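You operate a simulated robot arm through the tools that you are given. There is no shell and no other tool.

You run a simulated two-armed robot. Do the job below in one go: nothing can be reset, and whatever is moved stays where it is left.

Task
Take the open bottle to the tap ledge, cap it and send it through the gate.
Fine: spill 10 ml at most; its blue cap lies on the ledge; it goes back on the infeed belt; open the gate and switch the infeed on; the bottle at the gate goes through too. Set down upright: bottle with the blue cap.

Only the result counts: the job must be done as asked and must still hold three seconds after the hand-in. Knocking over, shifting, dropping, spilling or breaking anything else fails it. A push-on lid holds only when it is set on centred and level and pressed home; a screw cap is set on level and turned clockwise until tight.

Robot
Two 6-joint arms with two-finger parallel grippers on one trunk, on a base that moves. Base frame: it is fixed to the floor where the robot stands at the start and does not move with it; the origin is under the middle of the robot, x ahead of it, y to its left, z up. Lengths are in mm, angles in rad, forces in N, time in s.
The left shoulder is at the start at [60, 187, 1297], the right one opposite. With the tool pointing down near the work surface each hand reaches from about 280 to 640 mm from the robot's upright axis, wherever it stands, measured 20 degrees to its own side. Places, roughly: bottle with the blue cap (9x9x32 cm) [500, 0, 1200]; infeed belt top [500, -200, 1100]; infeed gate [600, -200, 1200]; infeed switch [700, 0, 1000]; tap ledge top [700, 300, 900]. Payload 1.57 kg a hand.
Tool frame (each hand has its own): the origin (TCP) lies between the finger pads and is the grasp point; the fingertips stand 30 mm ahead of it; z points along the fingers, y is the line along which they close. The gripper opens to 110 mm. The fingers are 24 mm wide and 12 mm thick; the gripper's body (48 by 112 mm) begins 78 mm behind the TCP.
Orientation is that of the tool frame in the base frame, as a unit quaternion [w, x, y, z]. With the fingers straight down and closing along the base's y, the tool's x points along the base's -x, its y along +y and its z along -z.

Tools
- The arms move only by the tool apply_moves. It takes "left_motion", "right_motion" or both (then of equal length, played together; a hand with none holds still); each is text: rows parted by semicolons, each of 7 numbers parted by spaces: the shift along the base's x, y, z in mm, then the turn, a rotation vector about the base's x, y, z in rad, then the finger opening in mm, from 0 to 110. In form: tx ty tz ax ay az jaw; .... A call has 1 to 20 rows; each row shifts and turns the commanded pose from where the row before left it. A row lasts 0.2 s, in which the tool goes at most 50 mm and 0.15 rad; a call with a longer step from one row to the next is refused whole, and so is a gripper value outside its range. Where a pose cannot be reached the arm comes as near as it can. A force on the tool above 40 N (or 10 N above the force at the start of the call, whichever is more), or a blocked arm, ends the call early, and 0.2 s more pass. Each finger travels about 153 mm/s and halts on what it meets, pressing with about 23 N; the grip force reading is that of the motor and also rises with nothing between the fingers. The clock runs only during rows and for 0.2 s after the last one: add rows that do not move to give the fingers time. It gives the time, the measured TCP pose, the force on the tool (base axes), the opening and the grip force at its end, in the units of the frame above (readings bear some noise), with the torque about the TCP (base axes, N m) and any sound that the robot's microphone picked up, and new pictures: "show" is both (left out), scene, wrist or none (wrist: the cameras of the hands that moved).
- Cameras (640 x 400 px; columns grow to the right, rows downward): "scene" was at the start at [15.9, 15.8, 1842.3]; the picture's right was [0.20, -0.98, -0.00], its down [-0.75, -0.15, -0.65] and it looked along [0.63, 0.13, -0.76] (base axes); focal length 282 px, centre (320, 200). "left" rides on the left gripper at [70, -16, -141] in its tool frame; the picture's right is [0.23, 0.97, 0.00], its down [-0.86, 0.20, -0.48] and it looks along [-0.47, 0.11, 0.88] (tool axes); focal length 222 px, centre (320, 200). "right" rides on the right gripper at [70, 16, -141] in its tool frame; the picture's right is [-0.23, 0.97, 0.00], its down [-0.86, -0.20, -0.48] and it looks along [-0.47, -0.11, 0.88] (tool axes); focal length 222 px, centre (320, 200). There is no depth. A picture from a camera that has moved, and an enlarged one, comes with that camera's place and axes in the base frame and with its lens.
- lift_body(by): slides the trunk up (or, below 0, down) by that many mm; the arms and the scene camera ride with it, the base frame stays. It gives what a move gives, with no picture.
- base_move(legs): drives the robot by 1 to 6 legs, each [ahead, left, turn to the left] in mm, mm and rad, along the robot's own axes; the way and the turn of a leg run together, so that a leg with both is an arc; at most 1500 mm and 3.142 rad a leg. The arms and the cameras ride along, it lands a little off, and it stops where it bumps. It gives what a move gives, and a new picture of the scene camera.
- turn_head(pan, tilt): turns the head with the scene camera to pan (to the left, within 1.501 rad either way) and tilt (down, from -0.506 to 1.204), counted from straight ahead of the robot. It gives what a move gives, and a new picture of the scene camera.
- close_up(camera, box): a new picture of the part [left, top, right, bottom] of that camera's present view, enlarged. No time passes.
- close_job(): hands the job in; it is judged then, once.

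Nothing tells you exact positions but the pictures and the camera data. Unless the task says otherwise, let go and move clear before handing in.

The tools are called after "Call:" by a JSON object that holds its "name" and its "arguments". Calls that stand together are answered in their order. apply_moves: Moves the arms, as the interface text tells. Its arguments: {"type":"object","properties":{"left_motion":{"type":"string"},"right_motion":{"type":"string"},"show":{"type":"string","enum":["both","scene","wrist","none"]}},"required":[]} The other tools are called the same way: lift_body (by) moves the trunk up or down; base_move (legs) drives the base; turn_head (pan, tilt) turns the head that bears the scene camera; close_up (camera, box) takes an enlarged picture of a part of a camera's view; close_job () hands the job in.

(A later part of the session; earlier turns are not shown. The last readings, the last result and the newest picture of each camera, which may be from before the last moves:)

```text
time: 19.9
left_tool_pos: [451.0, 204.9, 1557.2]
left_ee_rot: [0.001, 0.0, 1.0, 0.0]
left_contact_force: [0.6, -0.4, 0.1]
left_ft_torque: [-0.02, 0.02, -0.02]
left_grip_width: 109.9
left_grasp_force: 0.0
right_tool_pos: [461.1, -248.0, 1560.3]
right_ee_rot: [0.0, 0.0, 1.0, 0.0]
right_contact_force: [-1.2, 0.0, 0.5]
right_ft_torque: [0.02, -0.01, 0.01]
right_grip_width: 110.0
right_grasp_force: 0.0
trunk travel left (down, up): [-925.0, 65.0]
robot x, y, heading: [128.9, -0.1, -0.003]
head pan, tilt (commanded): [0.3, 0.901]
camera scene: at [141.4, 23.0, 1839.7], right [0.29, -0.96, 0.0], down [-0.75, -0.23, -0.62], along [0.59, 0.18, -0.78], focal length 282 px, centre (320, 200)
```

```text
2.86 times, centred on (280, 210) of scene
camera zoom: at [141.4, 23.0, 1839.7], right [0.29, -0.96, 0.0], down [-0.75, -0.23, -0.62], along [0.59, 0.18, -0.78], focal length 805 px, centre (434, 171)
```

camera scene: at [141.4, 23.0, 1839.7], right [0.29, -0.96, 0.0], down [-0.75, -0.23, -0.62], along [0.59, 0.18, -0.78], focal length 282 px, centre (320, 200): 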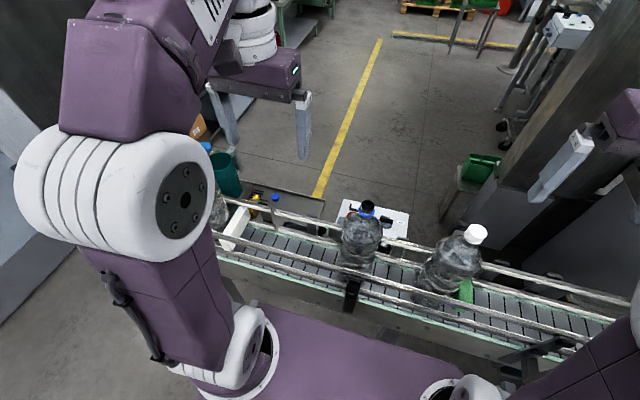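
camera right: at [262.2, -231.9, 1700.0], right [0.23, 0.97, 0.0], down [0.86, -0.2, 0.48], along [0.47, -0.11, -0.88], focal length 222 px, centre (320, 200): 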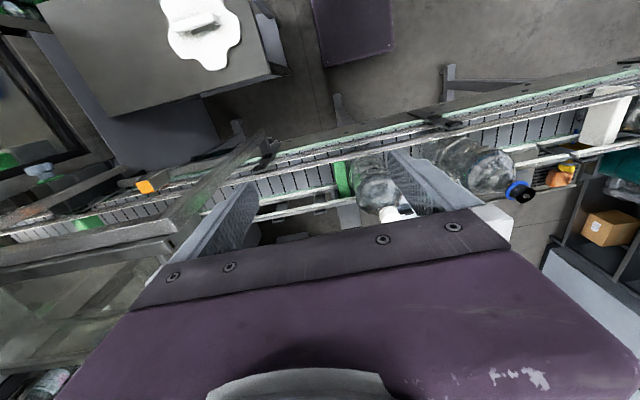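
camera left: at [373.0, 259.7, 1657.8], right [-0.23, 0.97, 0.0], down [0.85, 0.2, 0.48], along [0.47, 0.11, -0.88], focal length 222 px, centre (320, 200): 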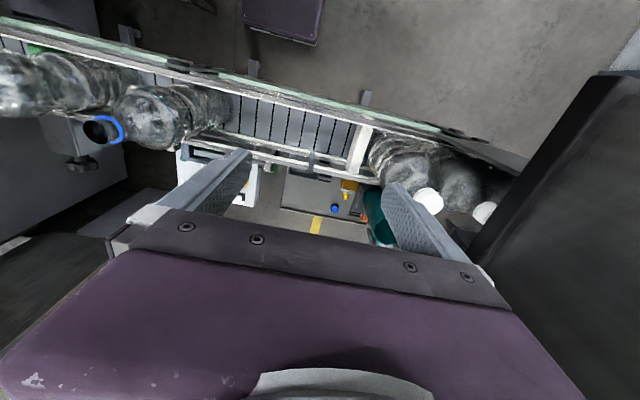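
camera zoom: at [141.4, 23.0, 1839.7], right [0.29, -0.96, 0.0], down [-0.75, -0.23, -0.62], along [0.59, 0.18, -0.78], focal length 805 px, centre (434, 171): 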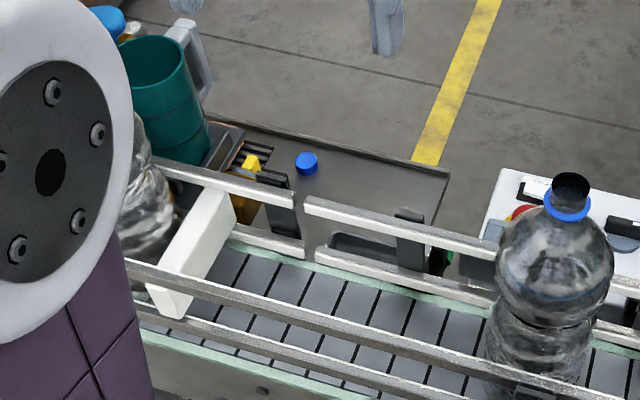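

The selector points to OFF (toward -y) and ON is on the near side, so it needs a quarter turn clockwise. Next I look at the gate from the right wrist camera, now directly above it.

Call:
{"name": "close_up", "arguments": {"camera": "right", "box": [0, 0, 640, 400]}}

Call:
{"name": "close_up", "arguments": {"camera": "right", "box": [280, 100, 440, 220]}}

Call:
{"name": "close_up", "arguments": {"camera": "left", "box": [0, 80, 320, 280]}}

Call:
{"name": "turn_head", "arguments": {"pan": -0.5, "tilt": 0.85}}

Call:
{"name": "close_up", "arguments": {"camera": "scene", "box": [180, 150, 340, 270]}}

```text
1.00 times, centred on (320, 200) of right (not enlarged: the box is as wide or as high as the picture)
camera zoom: at [391.2, -231.5, 1700.0], right [0.23, 0.97, 0.0], down [0.85, -0.2, 0.48], along [0.47, -0.11, -0.88], focal length 222 px, centre (320, 200)
```

zoom: 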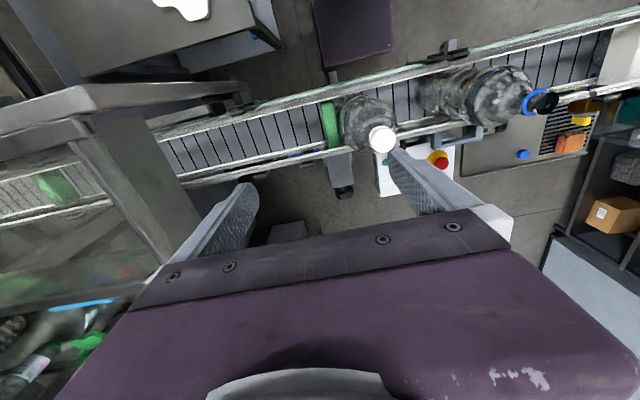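

```text
3.33 times, centred on (360, 160) of right
camera zoom: at [391.2, -231.5, 1700.0], right [0.23, 0.97, 0.0], down [0.85, -0.2, 0.48], along [0.47, -0.11, -0.88], focal length 740 px, centre (187, 333)
```

zoom: 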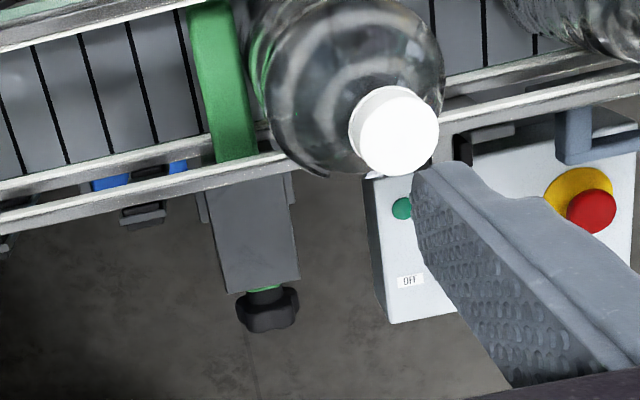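

```text
2.00 times, centred on (160, 180) of left
camera zoom: at [382.1, 189.8, 1697.4], right [-0.23, 0.97, 0.0], down [0.85, 0.2, 0.48], along [0.47, 0.11, -0.88], focal length 444 px, centre (640, 240)
```

zoom: 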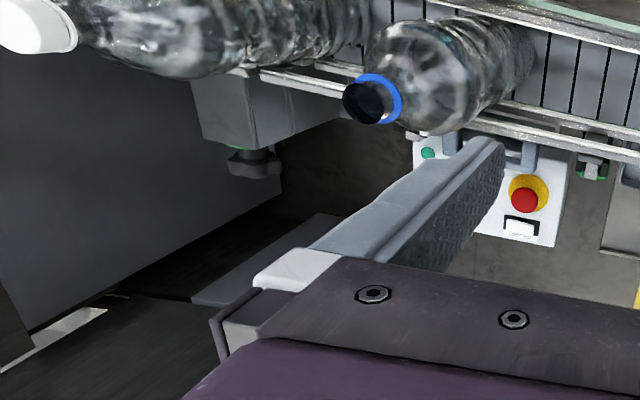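

```text
time: 21.1
left_tool_pos: [451.2, 205.6, 1556.1]
left_ee_rot: [0.0, 0.001, 1.0, 0.0]
left_contact_force: [-0.7, -0.5, -0.7]
left_ft_torque: [0.02, -0.01, -0.02]
left_grip_width: 110.1
left_grasp_force: 0.0
right_tool_pos: [459.9, -246.6, 1558.9]
right_ee_rot: [0.0, -0.001, 1.0, 0.0]
right_contact_force: [0.5, 0.2, -0.1]
right_ft_torque: [-0.01, 0.01, 0.01]
right_grip_width: 109.8
right_grasp_force: 0.1
trunk travel left (down, up): [-925.0, 65.0]
robot x, y, heading: [127.8, -3.0, 0.001]
head pan, tilt (commanded): [-0.499, 0.85]
camera scene: at [137.7, -36.4, 1843.6], right [-0.48, -0.88, 0.0], down [-0.66, 0.36, -0.66], along [0.58, -0.32, -0.75], focal length 282 px, centre (320, 200)
```

scene: 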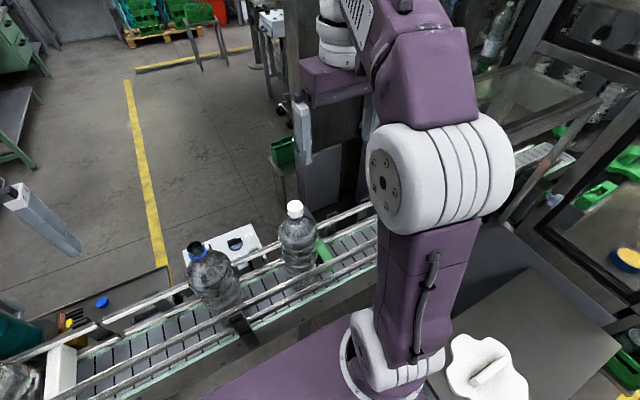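

```text
3.33 times, centred on (260, 210) of scene
camera zoom: at [137.7, -36.4, 1843.6], right [-0.48, -0.88, 0.0], down [-0.66, 0.36, -0.66], along [0.58, -0.32, -0.75], focal length 939 px, centre (520, 167)
```

zoom: 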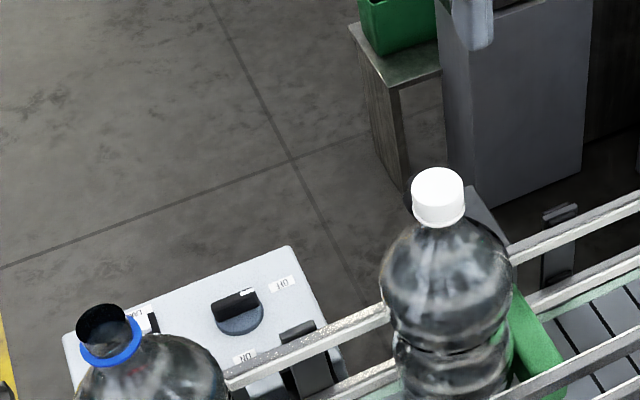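

The gate is a green slide blade with a black pull knob on its far side at about [667, -231, 1169]; the selector sits near [753, -35, 1017]. I'll drive further in (about 75 mm ahead, 55 mm left) so that both hands can reach the ledge.

Call:
{"name": "turn_head", "arguments": {"pan": 0.0, "tilt": 1.2}}

Call:
{"name": "base_move", "arguments": {"legs": [[75, 55, 0]]}}

Call:
{"name": "close_up", "arguments": {"camera": "scene", "box": [180, 150, 460, 325]}}

```text
time: 22.0
left_tool_pos: [451.6, 205.7, 1555.3]
left_ee_rot: [-0.001, 0.0, 1.0, -0.001]
left_contact_force: [0.3, 0.2, 0.6]
left_ft_torque: [0.02, -0.01, -0.01]
left_grip_width: 110.2
left_grasp_force: 0.0
right_tool_pos: [460.4, -248.8, 1559.7]
right_ee_rot: [0.0, 0.0, 1.0, 0.0]
right_contact_force: [-0.2, -0.3, 0.2]
right_ft_torque: [0.0, -0.01, 0.0]
right_grip_width: 109.8
right_grasp_force: 0.1
trunk travel left (down, up): [-925.0, 65.0]
robot x, y, heading: [131.2, 1.7, -0.001]
head pan, tilt (commanded): [0.0, 1.201]
camera scene: at [124.8, 0.6, 1820.0], right [0.0, -1.0, 0.0], down [-0.93, 0.0, -0.36], along [0.36, 0.0, -0.93], focal length 282 px, centre (320, 200)
```

scene: 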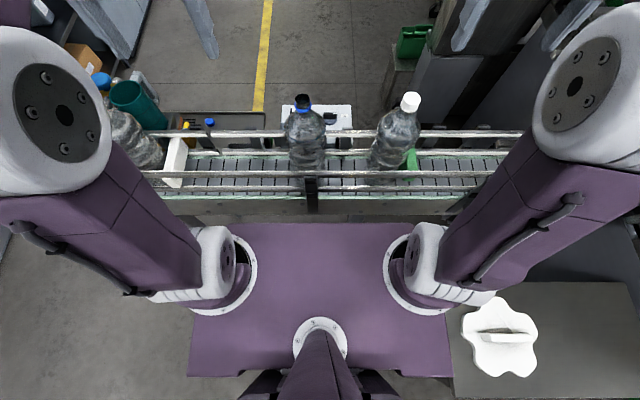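

```text
time: 23.2
left_tool_pos: [507.5, 226.0, 1555.3]
left_ee_rot: [0.0, 0.043, 0.999, 0.001]
left_contact_force: [0.4, -0.3, -0.5]
left_ft_torque: [0.02, 0.0, 0.0]
left_grip_width: 109.9
left_grasp_force: 0.2
right_tool_pos: [479.5, -226.5, 1557.8]
right_ee_rot: [-0.001, 0.043, 0.999, 0.0]
right_contact_force: [0.7, 0.2, -0.1]
right_ft_torque: [0.0, 0.03, 0.03]
right_grip_width: 109.9
right_grasp_force: 0.0
trunk travel left (down, up): [-925.0, 65.0]
robot x, y, heading: [166.4, 53.5, -0.089]
head pan, tilt (commanded): [0.0, 1.201]
stopped in leg 1: the robot was blocked; the commanded pose is now the measured one
camera scene: at [166.1, 48.8, 1819.9], right [-0.08, -1.0, 0.0], down [-0.93, 0.08, -0.36], along [0.36, -0.03, -0.93], focal length 282 px, centre (320, 200)
```

scene: 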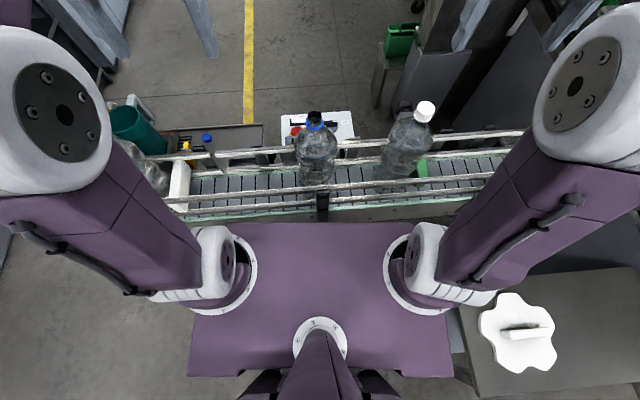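

```text
2.29 times, centred on (320, 238) of scene
camera zoom: at [166.1, 48.8, 1819.9], right [-0.08, -1.0, 0.0], down [-0.93, 0.08, -0.36], along [0.36, -0.03, -0.93], focal length 644 px, centre (320, 114)
```

zoom: 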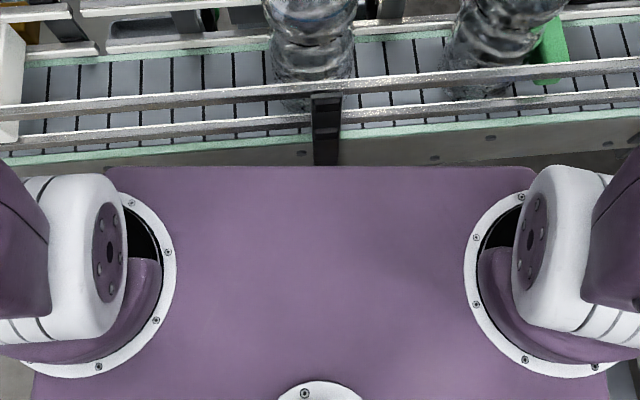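

The base bumped a conveyor leg on its right (near y −140) and turned slightly, so the front access lies further left. I'll back off, shift left, and turn the robot to face −y so that its left shoulder comes close to the belt for reaching the cap without passing over the standing bottles.

Call:
{"name": "base_move", "arguments": {"legs": [[-120, 0, 0.089], [0, 215, 0]]}}

Call:
{"name": "base_move", "arguments": {"legs": [[0, 0, -1.571]]}}

Call:
{"name": "turn_head", "arguments": {"pan": 1.45, "tilt": 1.0}}

```text
time: 25.5
left_tool_pos: [362.8, 417.3, 1556.2]
left_ee_rot: [0.0, 0.003, 1.0, -0.006]
left_contact_force: [-0.9, -18.9, 8.5]
left_ft_torque: [2.14, -0.11, 0.13]
left_grip_width: 92.3
left_grasp_force: 0.2
right_tool_pos: [375.0, -28.5, 1559.2]
right_ee_rot: [0.0, -0.001, 1.0, 0.003]
right_contact_force: [0.4, 0.9, 0.4]
right_ft_torque: [-0.05, -0.02, 0.03]
right_grip_width: 110.2
right_grasp_force: 0.1
trunk travel left (down, up): [-925.0, 65.0]
robot x, y, heading: [45.6, 222.2, 0.005]
head pan, tilt (commanded): [0.0, 1.201]
stopped in leg 2: the force on the tool passed its limit at 87 N (the readings are from after the stop); the commanded pose is now the measured one
camera scene: at [38.8, 217.7, 1820.3], right [0.0, -1.0, 0.0], down [-0.93, 0.0, -0.36], along [0.36, 0.0, -0.93], focal length 282 px, centre (320, 200)
```

scene: 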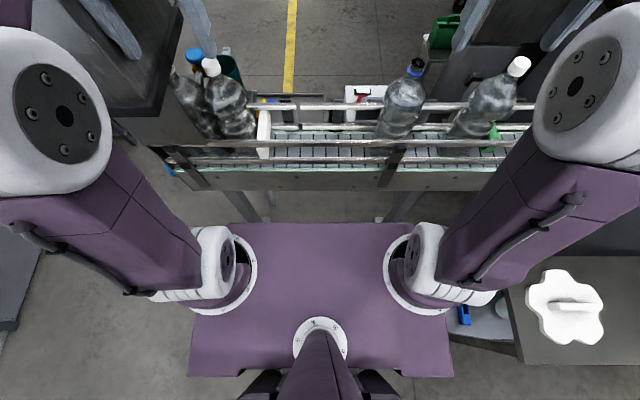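

```text
time: 29.8
left_tool_pos: [242.0, -98.9, 1556.6]
left_ee_rot: [-0.007, 0.712, 0.702, -0.003]
left_contact_force: [-0.3, -0.4, 0.2]
left_ft_torque: [-0.01, 0.01, -0.05]
left_grip_width: 109.7
left_grasp_force: 0.0
right_tool_pos: [-207.2, -104.1, 1559.6]
right_ee_rot: [0.0, 0.711, 0.703, 0.0]
right_contact_force: [0.1, 0.3, -1.1]
right_ft_torque: [0.0, -0.01, 0.02]
right_grip_width: 109.9
right_grasp_force: 0.2
trunk travel left (down, up): [-925.0, 65.0]
robot x, y, heading: [46.4, 228.3, -1.584]
head pan, tilt (commanded): [0.0, 1.201]
camera scene: at [44.8, 228.9, 1819.9], right [-1.0, 0.01, 0.0], down [0.01, 0.93, -0.36], along [0.0, -0.36, -0.93], focal length 282 px, centre (320, 200)
```

scene: 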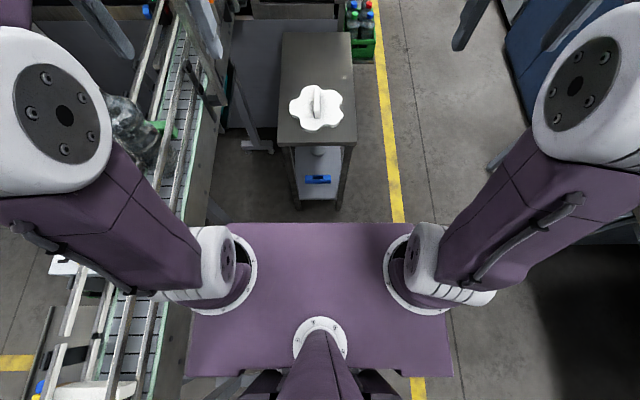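

```text
time: 31.4
left_tool_pos: [240.8, -98.4, 1554.8]
left_ee_rot: [-0.007, 0.711, 0.703, -0.003]
left_contact_force: [-0.2, 0.3, -0.4]
left_ft_torque: [0.01, -0.01, 0.03]
left_grip_width: 109.9
left_grasp_force: 0.1
right_tool_pos: [-207.4, -104.9, 1560.1]
right_ee_rot: [0.0, 0.71, 0.704, 0.0]
right_contact_force: [-0.2, 1.2, -0.3]
right_ft_torque: [0.04, 0.01, 0.02]
right_grip_width: 110.0
right_grasp_force: 0.1
trunk travel left (down, up): [-925.0, 65.0]
robot x, y, heading: [42.6, 221.0, -1.582]
head pan, tilt (commanded): [1.45, 1.0]
camera scene: at [114.1, 275.7, 1832.5], right [-0.13, -0.99, 0.0], down [-0.83, 0.11, -0.54], along [0.54, -0.07, -0.84], focal length 282 px, centre (320, 200)
```

scene: 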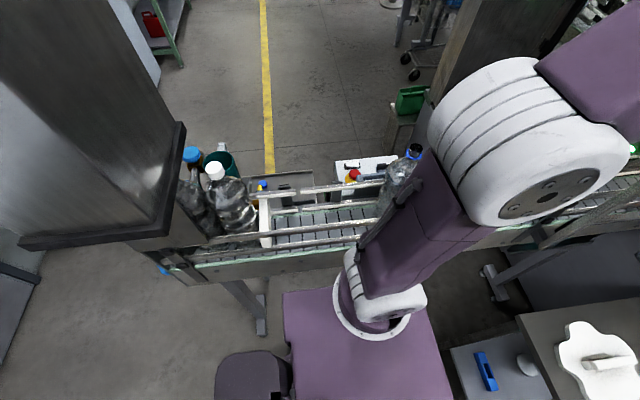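

The left hand touched the hood (near y 485, above z 1450), which I must keep clear of; nothing seems disturbed. The robot now faces −y at about [45, 225]; I'll sidestep toward the belt for the cap reach.

Call:
{"name": "base_move", "arguments": {"legs": [[-40, 65, 0.011]]}}

Call:
{"name": "close_up", "arguments": {"camera": "scene", "box": [150, 120, 470, 320]}}

```text
time: 32.4
left_tool_pos: [299.1, -64.2, 1557.1]
left_ee_rot: [-0.005, 0.708, 0.706, 0.002]
left_contact_force: [-0.8, 0.5, 0.9]
left_ft_torque: [0.06, -0.09, 0.02]
left_grip_width: 109.9
left_grasp_force: 0.0
right_tool_pos: [-151.1, -75.8, 1554.0]
right_ee_rot: [0.0, 0.708, 0.706, 0.004]
right_contact_force: [-0.3, -0.4, -1.2]
right_ft_torque: [0.06, -0.11, 0.0]
right_grip_width: 109.8
right_grasp_force: 0.0
trunk travel left (down, up): [-925.0, 65.0]
robot x, y, heading: [112.8, 265.0, -1.571]
head pan, tilt (commanded): [1.45, 1.0]
camera scene: at [164.5, 308.0, 1833.2], right [-0.12, -0.99, -0.01], down [-0.83, 0.1, -0.55], along [0.54, -0.06, -0.84], focal length 282 px, centre (320, 200)
```

scene: 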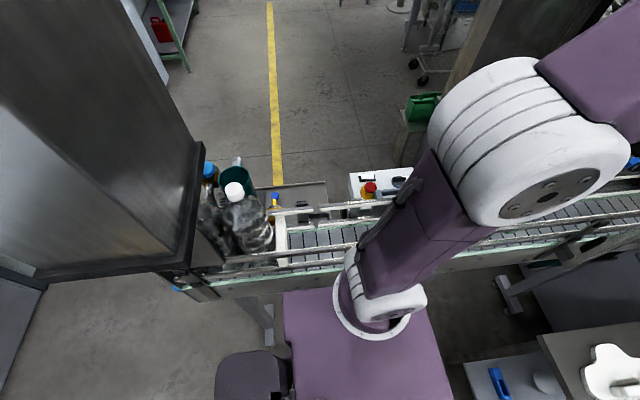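

```text
2.00 times, centred on (310, 220) of scene
camera zoom: at [164.5, 308.0, 1833.2], right [-0.12, -0.99, -0.01], down [-0.83, 0.1, -0.55], along [0.54, -0.06, -0.84], focal length 563 px, centre (340, 160)
```

zoom: 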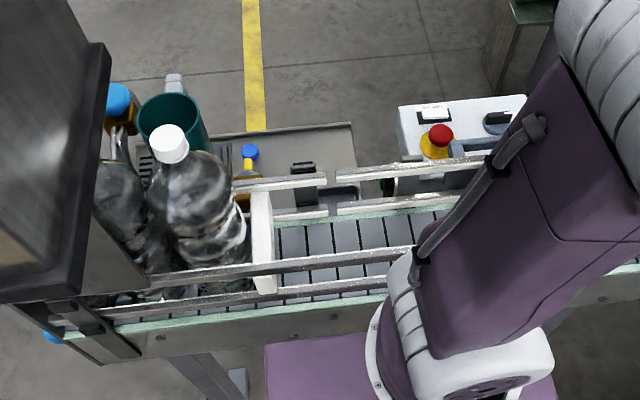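

I see the way is still clear between plate and belt frame; one more small sidestep of 40 mm toward the belt.

Call:
{"name": "base_move", "arguments": {"legs": [[0, 40, 0]]}}

Call:
{"name": "turn_head", "arguments": {"pan": 1.3, "tilt": 1.1}}

```text
time: 33.3
left_tool_pos: [341.3, -55.4, 1557.1]
left_ee_rot: [-0.003, 0.709, 0.706, -0.001]
left_contact_force: [-2.1, -0.4, 0.0]
left_ft_torque: [0.01, -0.1, -0.03]
left_grip_width: 109.9
left_grasp_force: 0.1
right_tool_pos: [-108.9, -66.9, 1559.0]
right_ee_rot: [0.001, 0.708, 0.706, 0.002]
right_contact_force: [-0.1, 1.5, -1.0]
right_ft_torque: [-0.01, -0.09, -0.01]
right_grip_width: 109.9
right_grasp_force: 0.1
trunk travel left (down, up): [-925.0, 65.0]
robot x, y, heading: [147.6, 265.0, -1.567]
head pan, tilt (commanded): [1.45, 1.0]
camera scene: at [206.3, 318.1, 1832.9], right [-0.12, -0.99, 0.0], down [-0.83, 0.1, -0.55], along [0.54, -0.07, -0.84], focal length 282 px, centre (320, 200)
```

scene: 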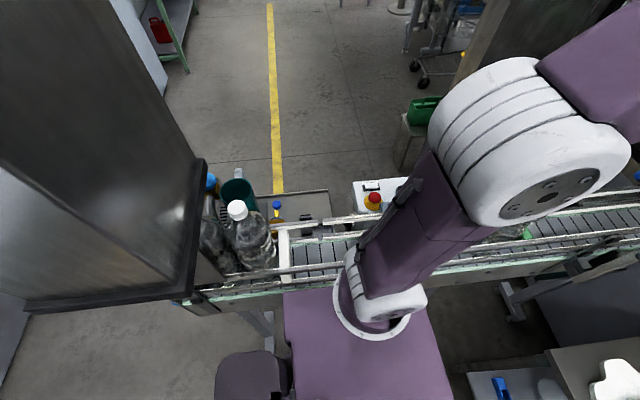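

```text
time: 34.0
left_tool_pos: [345.8, -56.8, 1557.4]
left_ee_rot: [-0.005, 0.709, 0.705, -0.003]
left_contact_force: [-0.8, -0.6, -0.1]
left_ft_torque: [0.01, -0.03, 0.02]
left_grip_width: 110.0
left_grasp_force: 0.0
right_tool_pos: [-104.0, -66.7, 1558.5]
right_ee_rot: [0.0, 0.708, 0.706, 0.001]
right_contact_force: [0.4, -0.1, 0.8]
right_ft_torque: [-0.03, -0.05, -0.01]
right_grip_width: 109.8
right_grasp_force: 0.1
trunk travel left (down, up): [-925.0, 65.0]
robot x, y, heading: [148.2, 261.0, -1.57]
head pan, tilt (commanded): [1.3, 1.1]
camera scene: at [204.9, 308.9, 1826.1], right [-0.27, -0.96, 0.0], down [-0.86, 0.24, -0.46], along [0.44, -0.12, -0.89], focal length 282 px, centre (320, 200)
```

scene: 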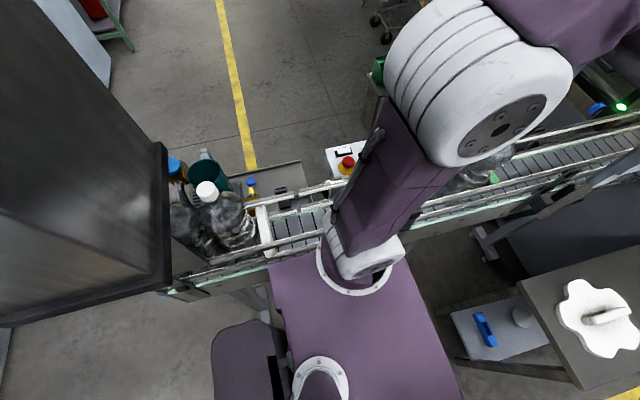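

The robot now stands at about [149, 264] facing −y, left shoulder near [336, 204]. I swing the left hand out over the free belt section to a point above the ledge, keeping well above the bottles.

Call:
{"name": "apply_moves", "arguments": {"left_motion": "36.3 15.3 -6.7 0 0 0 110; 36.3 15.3 -6.7 0 0 0 110; 36.3 15.3 -6.7 0 0 0 110; 36.3 15.3 -6.7 0 0 0 110; 36.3 15.3 -6.7 0 0 0 110; 36.3 15.3 -6.7 0 0 0 110; 36.3 15.3 -6.7 0 0 0 110; 18.3 35 -5 0 0 0 110; 18.3 35 -5 0 0 0 110; 18.3 35 -5 0 0 0 110; 18.3 35 -5 0 0 0 110; 18.3 35 -5 0 0 0 110; 18.3 35 -5 0 0 0 110; 0 0 0 0 0 0 110", "show": "both"}}

```text
time: 37.0
left_tool_pos: [712.7, 259.7, 1479.4]
left_ee_rot: [-0.007, 0.709, 0.705, -0.003]
left_contact_force: [-0.3, 0.1, 1.0]
left_ft_torque: [0.0, 0.02, 0.0]
left_grip_width: 109.8
left_grasp_force: 0.1
right_tool_pos: [-99.8, -67.6, 1558.8]
right_ee_rot: [0.0, 0.707, 0.707, -0.001]
right_contact_force: [0.3, 0.1, -0.4]
right_ft_torque: [-0.01, 0.0, 0.03]
right_grip_width: 109.9
right_grasp_force: 0.0
trunk travel left (down, up): [-925.0, 65.0]
robot x, y, heading: [148.6, 267.3, -1.571]
head pan, tilt (commanded): [1.3, 1.1]
camera scene: at [210.4, 307.7, 1825.9], right [-0.27, -0.96, 0.0], down [-0.86, 0.24, -0.45], along [0.44, -0.12, -0.89], focal length 282 px, centre (320, 200)
camera left: at [700.0, 330.1, 1621.4], right [0.97, 0.22, -0.01], down [0.2, -0.86, 0.47], along [0.09, -0.46, -0.88], focal length 222 px, centre (320, 200)
```

scene: 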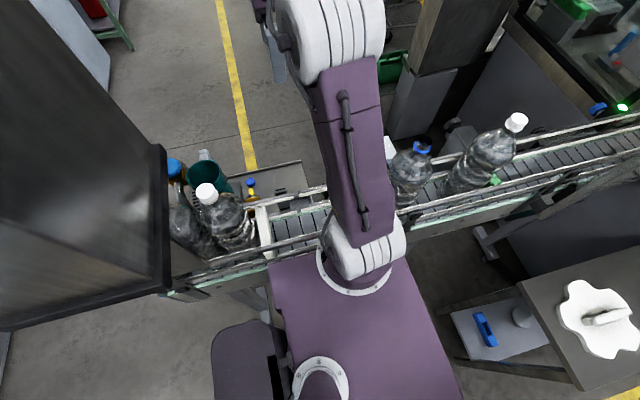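
left: 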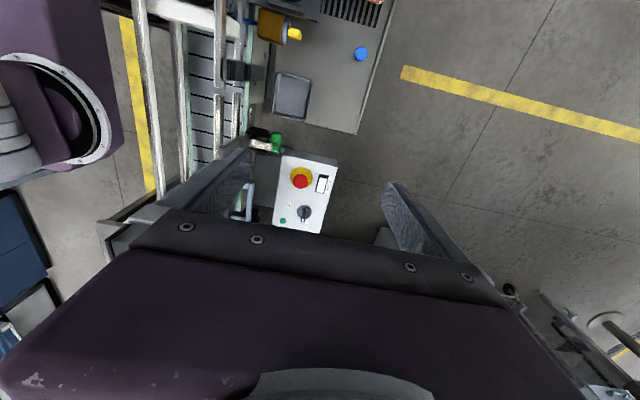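

From above I see the ledge clearly: blue cap near [784, 415], tap spout, a small recessed tray at about [621, 279], and the switch box. I lower the left hand toward the cap in stages with a narrower opening.

Call:
{"name": "apply_moves", "arguments": {"left_motion": "6 14 -38 0 0 0 100; 6 14 -38 0 0 0 90; 7 15 -38 0 0 0 80; 7 16 -38 0 0 0 70; 7 16 -38 0 0 0 70; 7 16 -38 0 0 0 70; 7 16 -38 0 0 0 70; 8 16 -38 0 0 0 70; 8 16 -38 0 0 0 70; 8 16 -38 0 0 0 70; 0 0 0 0 0 0 70", "show": "both"}}

```text
time: 39.4
left_tool_pos: [785.0, 414.3, 1098.9]
left_ee_rot: [-0.007, 0.709, 0.705, -0.003]
left_contact_force: [0.2, -0.3, 0.1]
left_ft_torque: [0.01, -0.01, 0.0]
left_grip_width: 70.3
left_grasp_force: 0.1
right_tool_pos: [-99.5, -67.0, 1558.7]
right_ee_rot: [0.0, 0.707, 0.707, -0.001]
right_contact_force: [1.4, 0.2, 0.0]
right_ft_torque: [0.0, -0.02, 0.02]
right_grip_width: 109.8
right_grasp_force: 0.1
trunk travel left (down, up): [-925.0, 65.0]
robot x, y, heading: [152.2, 266.2, -1.573]
head pan, tilt (commanded): [1.3, 1.1]
camera scene: at [209.9, 308.2, 1825.9], right [-0.27, -0.96, 0.0], down [-0.86, 0.24, -0.45], along [0.44, -0.12, -0.89], focal length 282 px, centre (320, 200)
camera left: at [771.1, 485.2, 1241.6], right [0.97, 0.22, -0.01], down [0.2, -0.86, 0.47], along [0.09, -0.46, -0.88], focal length 222 px, centre (320, 200)
```

scene: 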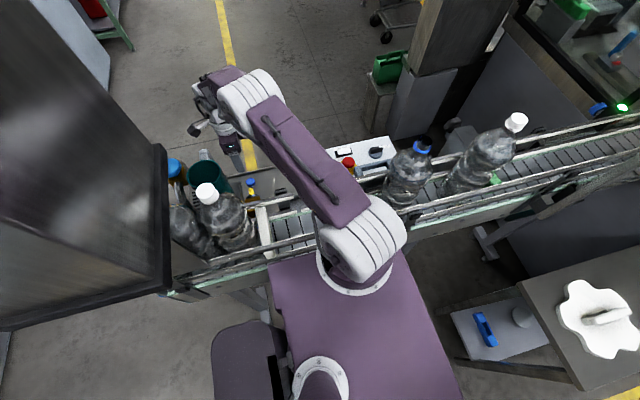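
left: 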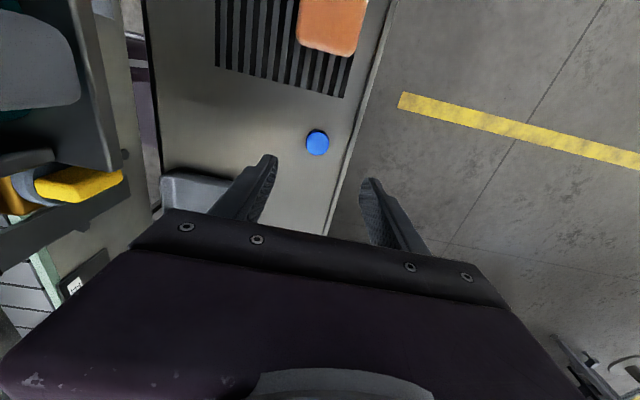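

The cap lies at about [779, 409] under the open fingers. I correct the small tool tilt, centre over it and descend to about 60 mm above the ledge.

Call:
{"name": "apply_moves", "arguments": {"left_motion": "-6 -5.5 0 -0.0057 -0.0141 0 70; 0 0 -40 0 0 0 70; 0 0 -40 0 0 0 70; 0 0 -35 0 0 0 70; 0 0 0 0 0 0 70", "show": "wrist"}}

Call:
{"name": "close_up", "arguments": {"camera": "left", "box": [240, 110, 400, 230]}}

```text
time: 40.6
left_tool_pos: [778.0, 410.1, 983.2]
left_ee_rot: [0.0, 0.709, 0.705, 0.0]
left_contact_force: [0.0, -0.6, -0.1]
left_ft_torque: [0.02, -0.01, -0.01]
left_grip_width: 69.9
left_grasp_force: 0.0
right_tool_pos: [-99.3, -67.3, 1559.0]
right_ee_rot: [-0.001, 0.708, 0.706, 0.0]
right_contact_force: [0.1, -0.2, 0.6]
right_ft_torque: [-0.02, -0.03, -0.03]
right_grip_width: 109.8
right_grasp_force: 0.1
trunk travel left (down, up): [-925.0, 65.0]
robot x, y, heading: [149.9, 268.0, -1.566]
head pan, tilt (commanded): [1.3, 1.1]
camera left: at [762.6, 480.8, 1124.3], right [0.97, 0.22, 0.0], down [0.19, -0.86, 0.48], along [0.11, -0.47, -0.88], focal length 222 px, centre (320, 200)
```

left: 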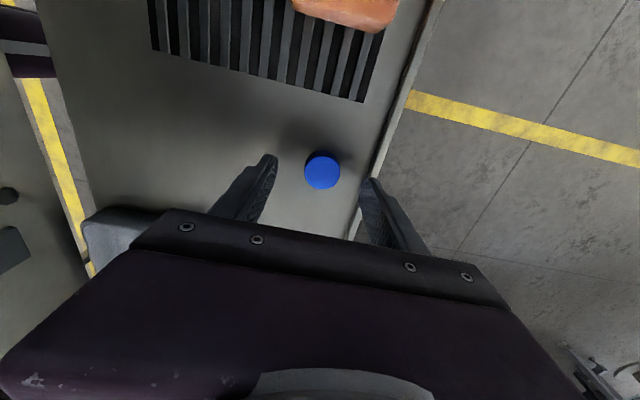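

```text
3.33 times, centred on (320, 170) of left
camera zoom: at [762.6, 480.8, 1124.3], right [0.97, 0.22, 0.0], down [0.19, -0.86, 0.48], along [0.11, -0.47, -0.88], focal length 740 px, centre (320, 300)
```

zoom: 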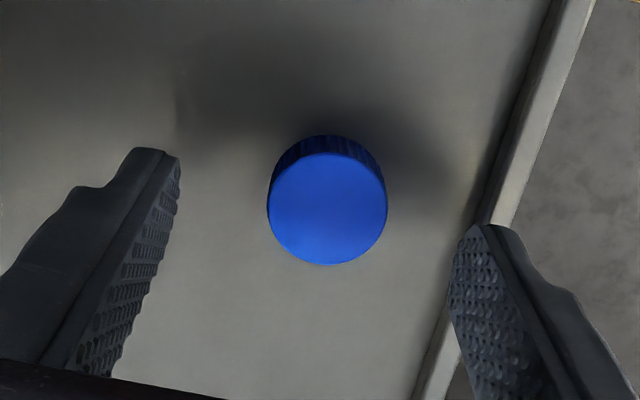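

The cap lies open side down between the fingers. I nudge to centre and descend a little further, watching the force.

Call:
{"name": "apply_moves", "arguments": {"left_motion": "1.5 2 -5 0 0 0 70; 0 0 -5 0 0 0 60; 0 0 -5 0 0 0 60; 0 0 0 0 0 0 60", "show": "none"}}

Call:
{"name": "close_up", "arguments": {"camera": "left", "box": [240, 130, 400, 250]}}

```text
time: 41.6
left_tool_pos: [780.3, 412.3, 969.5]
left_ee_rot: [0.002, 0.709, 0.705, 0.0]
left_contact_force: [-0.1, -0.5, -0.6]
left_ft_torque: [0.0, -0.02, -0.01]
left_grip_width: 60.0
left_grasp_force: 0.0
right_tool_pos: [-98.4, -67.6, 1559.2]
right_ee_rot: [0.0, 0.707, 0.707, -0.001]
right_contact_force: [-0.2, 0.1, -0.8]
right_ft_torque: [-0.03, -0.01, -0.02]
right_grip_width: 110.2
right_grasp_force: 0.1
trunk travel left (down, up): [-925.0, 65.0]
robot x, y, heading: [152.7, 263.6, -1.577]
head pan, tilt (commanded): [1.3, 1.1]
```

```text
3.33 times, centred on (320, 190) of left
camera zoom: at [764.6, 482.5, 1109.8], right [0.97, 0.22, 0.0], down [0.2, -0.86, 0.48], along [0.11, -0.47, -0.88], focal length 740 px, centre (320, 233)
```

zoom: 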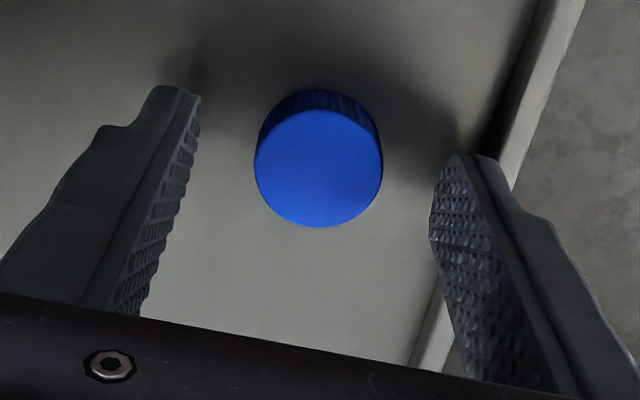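

The cap is centred between the fingers; its top is near z 944. I lower a bit more in small steps to find the ledge height.

Call:
{"name": "apply_moves", "arguments": {"left_motion": "0 0 -3 0 0 0 60; 0 0 -3 0 0 0 60; 0 0 -3 0 0 0 60; 0 0 0 0 0 0 60", "show": "none"}}

Call:
{"name": "close_up", "arguments": {"camera": "left", "box": [240, 130, 400, 250]}}

```text
time: 42.6
left_tool_pos: [779.1, 412.4, 959.9]
left_ee_rot: [0.0, 0.709, 0.705, 0.001]
left_contact_force: [0.1, -0.4, 3.0]
left_ft_torque: [0.0, 0.13, -0.02]
left_grip_width: 60.0
left_grasp_force: 0.1
right_tool_pos: [-99.6, -67.0, 1559.0]
right_ee_rot: [0.0, 0.708, 0.706, 0.0]
right_contact_force: [-0.7, 0.1, 0.9]
right_ft_torque: [-0.04, 0.02, -0.01]
right_grip_width: 110.0
right_grasp_force: 0.1
trunk travel left (down, up): [-925.0, 65.0]
robot x, y, heading: [151.4, 269.6, -1.574]
head pan, tilt (commanded): [1.3, 1.1]
```

```text
3.33 times, centred on (320, 190) of left
camera zoom: at [764.3, 482.3, 1101.6], right [0.97, 0.22, 0.0], down [0.19, -0.86, 0.48], along [0.11, -0.47, -0.88], focal length 740 px, centre (320, 233)
```

zoom: 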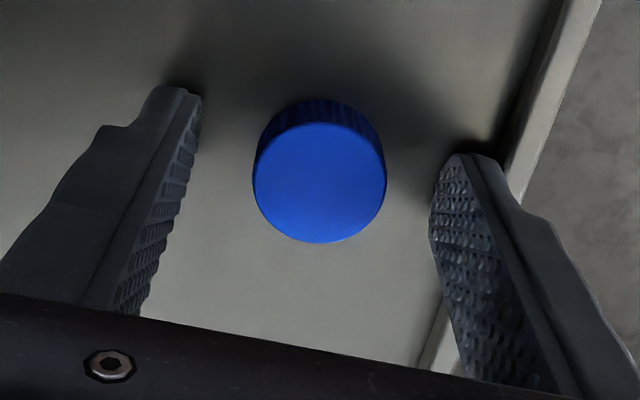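

The fingertips just touch the ledge, so its top is near z 930. I lift 1 mm and close on the cap.

Call:
{"name": "apply_moves", "arguments": {"left_motion": "0 0 1.2 0 0 0 60; 0 0 0 0 0 0 45; 0 0 0 0 0 0 36; 0 0 0 0 0 0 30; 0 0 0 0 0 0 22; 0 0 0 0 0 0 22; 0 0 0 0 0 0 22", "show": "none"}}

Call:
{"name": "close_up", "arguments": {"camera": "left", "box": [240, 130, 400, 250]}}

```text
time: 44.2
left_tool_pos: [781.0, 411.5, 960.7]
left_ee_rot: [0.0, 0.709, 0.706, 0.0]
left_contact_force: [-0.5, -0.6, 0.1]
left_ft_torque: [0.01, 0.03, -0.04]
left_grip_width: 29.2
left_grasp_force: 23.1
right_tool_pos: [-99.5, -67.7, 1559.2]
right_ee_rot: [-0.001, 0.708, 0.707, 0.0]
right_contact_force: [0.3, -0.4, -0.7]
right_ft_torque: [0.01, 0.01, 0.0]
right_grip_width: 109.9
right_grasp_force: 0.0
trunk travel left (down, up): [-925.0, 65.0]
robot x, y, heading: [148.3, 264.0, -1.568]
head pan, tilt (commanded): [1.3, 1.1]
```

```text
3.33 times, centred on (320, 190) of left
camera zoom: at [764.5, 482.6, 1102.5], right [0.97, 0.22, 0.0], down [0.2, -0.86, 0.48], along [0.11, -0.47, -0.88], focal length 740 px, centre (320, 233)
```

zoom: 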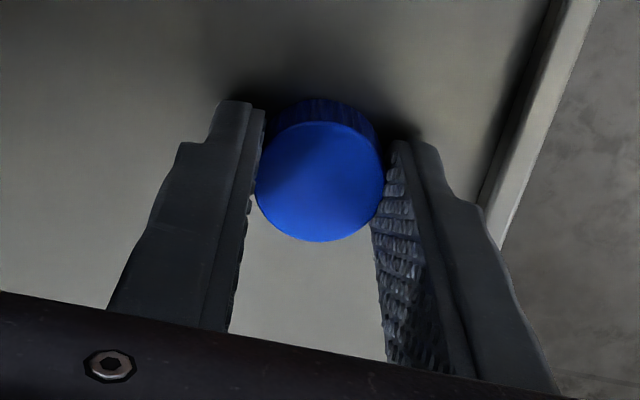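

The cap is held (29.2 mm, 23 N). I lift it straight up and retrace the path back to the front of the robot.

Call:
{"name": "apply_moves", "arguments": {"left_motion": "0 0 20 0 0 0 22; 0 0 40 0 0 0 22; -6.8 -15.2 44.8 0 0 0 22; -6.8 -15.2 44.8 0 0 0 22; -6.8 -15.2 44.8 0 0 0 22; -6.8 -15.2 44.8 0 0 0 22; -6.8 -15.2 44.8 0 0 0 22; -6.8 -15.2 44.8 0 0 0 22; -6.8 -15.2 44.8 0 0 0 22; -6.8 -15.2 44.8 0 0 0 22; -6.8 -15.2 44.8 0 0 0 22; -6.8 -15.2 44.8 0 0 0 22; 0 0 0 0 0 0 22", "show": "both"}}

Call:
{"name": "close_up", "arguments": {"camera": "left", "box": [240, 130, 400, 250]}}

```text
time: 47.0
left_tool_pos: [711.7, 259.3, 1471.3]
left_ee_rot: [0.001, 0.709, 0.705, -0.001]
left_contact_force: [-0.5, -0.2, 0.4]
left_ft_torque: [0.0, 0.0, -0.01]
left_grip_width: 29.5
left_grasp_force: 23.2
right_tool_pos: [-99.3, -65.8, 1558.3]
right_ee_rot: [-0.001, 0.708, 0.706, -0.001]
right_contact_force: [-0.2, 1.1, 0.3]
right_ft_torque: [0.01, -0.03, -0.01]
right_grip_width: 109.8
right_grasp_force: 0.0
trunk travel left (down, up): [-925.0, 65.0]
robot x, y, heading: [151.0, 262.6, -1.572]
head pan, tilt (commanded): [1.3, 1.1]
camera scene: at [210.3, 308.4, 1825.9], right [-0.27, -0.96, 0.0], down [-0.86, 0.24, -0.45], along [0.44, -0.12, -0.89], focal length 282 px, centre (320, 200)
camera left: at [696.1, 330.2, 1612.4], right [0.97, 0.22, 0.0], down [0.2, -0.86, 0.48], along [0.11, -0.47, -0.88], focal length 222 px, centre (320, 200)
```

scene: 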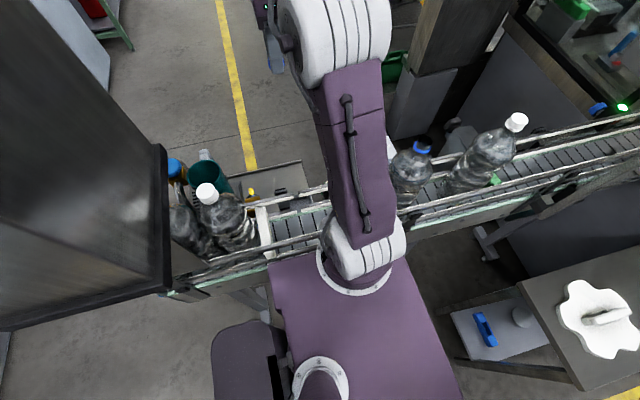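
left: 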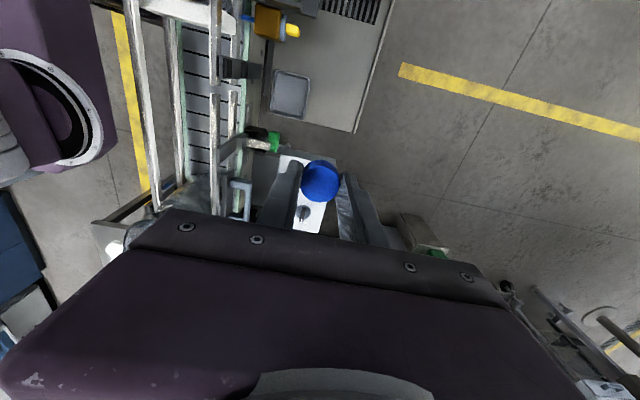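

```text
3.33 times, centred on (320, 190) of left
camera zoom: at [696.1, 330.2, 1612.4], right [0.97, 0.22, 0.0], down [0.2, -0.86, 0.48], along [0.11, -0.47, -0.88], focal length 740 px, centre (320, 233)
```

zoom: 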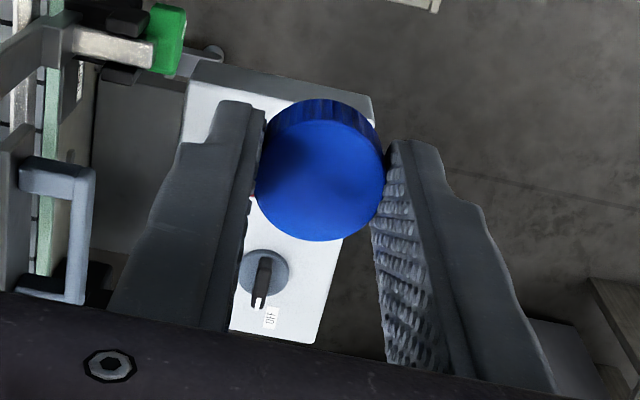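

Cap is secure and nearly centred in the grip. I bring the left hand back to the front of the robot along the same path.

Call:
{"name": "apply_moves", "arguments": {"left_motion": "-18.3 -35 6 0 0 0 22; -18.3 -35 6 0 0 0 22; -18.3 -35 6 0 0 0 22; -18.3 -35 6 0 0 0 22; -18.3 -35 6 0 0 0 22; -18.3 -35 6 0 0 0 22; -36.3 -15.3 7 0 0 0 22; -36.3 -15.3 7 0 0 0 22; -36.3 -15.3 7 0 0 0 22; -36.3 -15.3 7 0 0 0 22; -36.3 -15.3 7 0 0 0 22; -36.3 -15.3 7 0 0 0 22; -36.3 -15.3 7 0 0 0 22; 0 0 0 0 0 0 22", "show": "none"}}

Call:
{"name": "base_move", "arguments": {"legs": [[0, -110, 0], [140, 0, 0]]}}

```text
time: 50.0
left_tool_pos: [348.2, -58.2, 1553.7]
left_ee_rot: [0.0, 0.708, 0.706, -0.001]
left_contact_force: [0.3, 0.2, -0.3]
left_ft_torque: [0.04, -0.01, -0.02]
left_grip_width: 29.7
left_grasp_force: 22.9
right_tool_pos: [-98.2, -66.9, 1558.7]
right_ee_rot: [0.0, 0.708, 0.706, -0.001]
right_contact_force: [0.0, 0.3, 0.0]
right_ft_torque: [0.0, -0.01, -0.01]
right_grip_width: 109.8
right_grasp_force: 0.0
trunk travel left (down, up): [-925.0, 65.0]
robot x, y, heading: [149.1, 265.9, -1.573]
head pan, tilt (commanded): [1.3, 1.1]
```

```text
time: 52.1
left_tool_pos: [234.3, -192.8, 1555.7]
left_ee_rot: [0.003, 0.71, 0.704, -0.001]
left_contact_force: [-0.2, 0.5, 0.1]
left_ft_torque: [-0.06, 0.0, 0.02]
left_grip_width: 29.6
left_grasp_force: 23.5
right_tool_pos: [-211.2, -203.7, 1559.4]
right_ee_rot: [0.002, 0.708, 0.706, 0.0]
right_contact_force: [-0.3, -0.2, 0.4]
right_ft_torque: [-0.05, -0.03, -0.01]
right_grip_width: 109.9
right_grasp_force: 0.1
trunk travel left (down, up): [-925.0, 65.0]
robot x, y, heading: [39.9, 124.8, -1.576]
head pan, tilt (commanded): [1.3, 1.1]
camera scene: at [96.3, 173.0, 1825.9], right [-0.27, -0.96, 0.0], down [-0.86, 0.24, -0.46], along [0.44, -0.12, -0.89], focal length 282 px, centre (320, 200)
```

scene: 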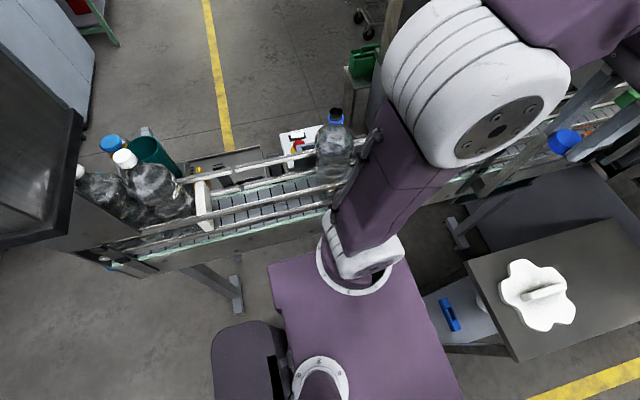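

The robot is clear at about [38, 124]. I turn back to face the belt.

Call:
{"name": "turn_head", "arguments": {"pan": 0.0, "tilt": 1.1}}

Call:
{"name": "base_move", "arguments": {"legs": [[0, 0, 1.573]]}}

```text
time: 53.6
left_tool_pos: [237.7, -199.0, 1554.0]
left_ee_rot: [0.0, 0.71, 0.704, -0.001]
left_contact_force: [-0.3, 0.4, 0.0]
left_ft_torque: [-0.01, 0.05, 0.01]
left_grip_width: 29.7
left_grasp_force: 22.9
right_tool_pos: [-209.3, -208.2, 1559.9]
right_ee_rot: [-0.001, 0.708, 0.707, 0.0]
right_contact_force: [-0.4, -0.5, -0.4]
right_ft_torque: [0.02, 0.03, -0.01]
right_grip_width: 110.0
right_grasp_force: 0.2
trunk travel left (down, up): [-925.0, 65.0]
robot x, y, heading: [37.7, 126.6, -1.574]
head pan, tilt (commanded): [0.0, 1.1]
camera scene: at [38.9, 120.8, 1825.9], right [-1.0, 0.0, 0.0], down [0.0, 0.89, -0.45], along [0.0, -0.45, -0.89], focal length 282 px, centre (320, 200)
```

scene: 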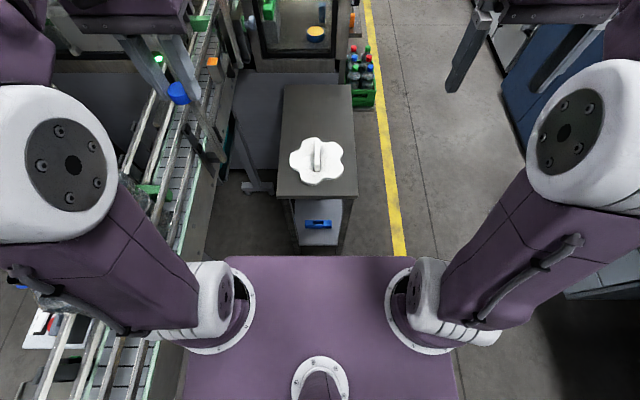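

```text
time: 57.8
left_tool_pos: [358.3, 326.6, 1555.6]
left_ee_rot: [0.001, -0.003, 1.0, 0.0]
left_contact_force: [0.3, -0.9, -0.3]
left_ft_torque: [-0.01, 0.0, -0.03]
left_grip_width: 29.4
left_grasp_force: 22.8
right_tool_pos: [374.2, -122.1, 1559.4]
right_ee_rot: [-0.001, -0.005, 1.0, -0.002]
right_contact_force: [-0.1, 0.2, -0.2]
right_ft_torque: [0.0, 0.0, 0.02]
right_grip_width: 110.0
right_grasp_force: 0.1
trunk travel left (down, up): [-925.0, 65.0]
robot x, y, heading: [40.1, 124.0, 0.014]
head pan, tilt (commanded): [0.0, 1.1]
camera scene: at [42.5, 124.1, 1825.9], right [0.01, -1.0, 0.0], down [-0.89, -0.01, -0.45], along [0.45, 0.0, -0.89], focal length 282 px, centre (320, 200)
```

scene: 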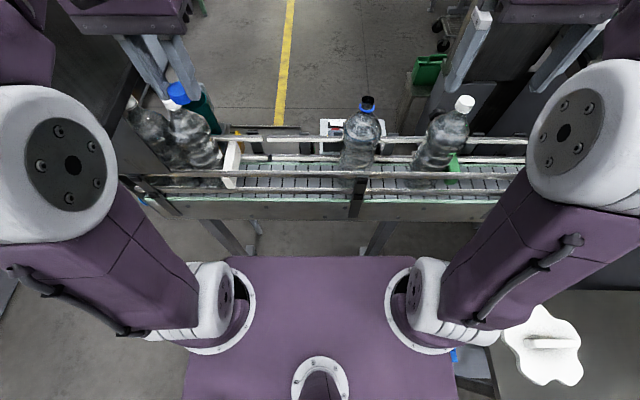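

The robot faces the belt again at about [40, 124]. I take a close look at the open bottle to judge its fill level and shape before gripping it.

Call:
{"name": "close_up", "arguments": {"camera": "scene", "box": [310, 85, 410, 205]}}

Call:
{"name": "turn_head", "arguments": {"pan": -0.2, "tilt": 0.75}}

Call:
{"name": "close_up", "arguments": {"camera": "scene", "box": [260, 170, 400, 290]}}

```text
3.33 times, centred on (360, 145) of scene
camera zoom: at [42.5, 124.1, 1825.9], right [0.01, -1.0, 0.0], down [-0.89, -0.01, -0.45], along [0.45, 0.0, -0.89], focal length 939 px, centre (187, 383)
```

zoom: 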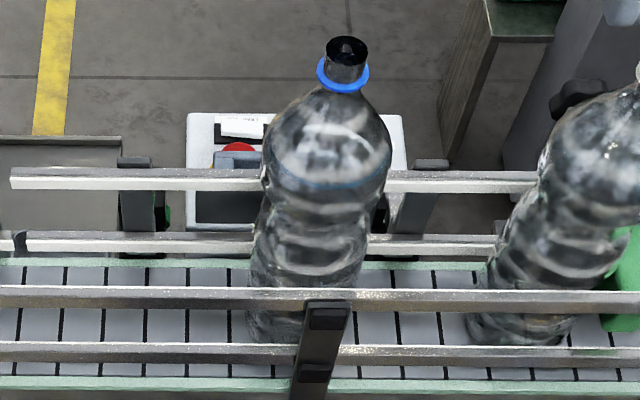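

```text
time: 58.6
left_tool_pos: [358.8, 326.6, 1555.4]
left_ee_rot: [0.001, -0.003, 1.0, 0.0]
left_contact_force: [0.4, -0.9, -0.6]
left_ft_torque: [-0.01, 0.03, 0.0]
left_grip_width: 29.4
left_grasp_force: 22.6
right_tool_pos: [374.0, -121.6, 1559.0]
right_ee_rot: [0.0, -0.005, 1.0, -0.001]
right_contact_force: [0.4, 0.4, -0.2]
right_ft_torque: [0.03, -0.02, -0.01]
right_grip_width: 110.0
right_grasp_force: 0.1
trunk travel left (down, up): [-925.0, 65.0]
robot x, y, heading: [40.5, 122.5, 0.012]
head pan, tilt (commanded): [-0.201, 0.75]
camera scene: at [60.7, 108.1, 1851.6], right [-0.19, -0.98, 0.0], down [-0.67, 0.13, -0.73], along [0.72, -0.14, -0.68], focal length 282 px, centre (320, 200)
```

scene: 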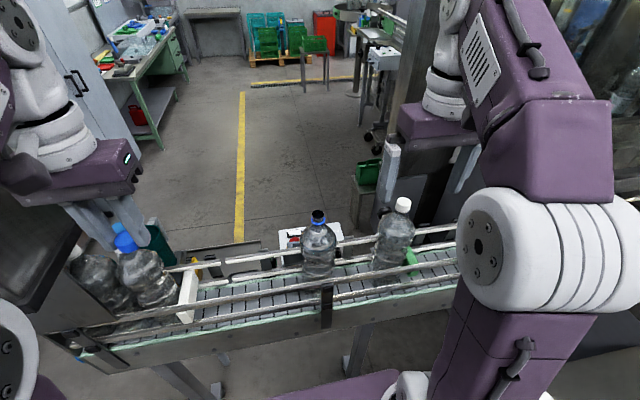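

```text
3.33 times, centred on (330, 230) of scene
camera zoom: at [60.7, 108.1, 1851.6], right [-0.19, -0.98, 0.0], down [-0.67, 0.13, -0.73], along [0.72, -0.14, -0.68], focal length 939 px, centre (287, 100)
```

zoom: 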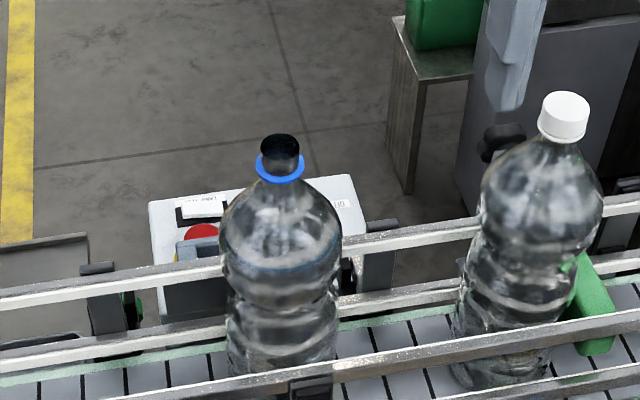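

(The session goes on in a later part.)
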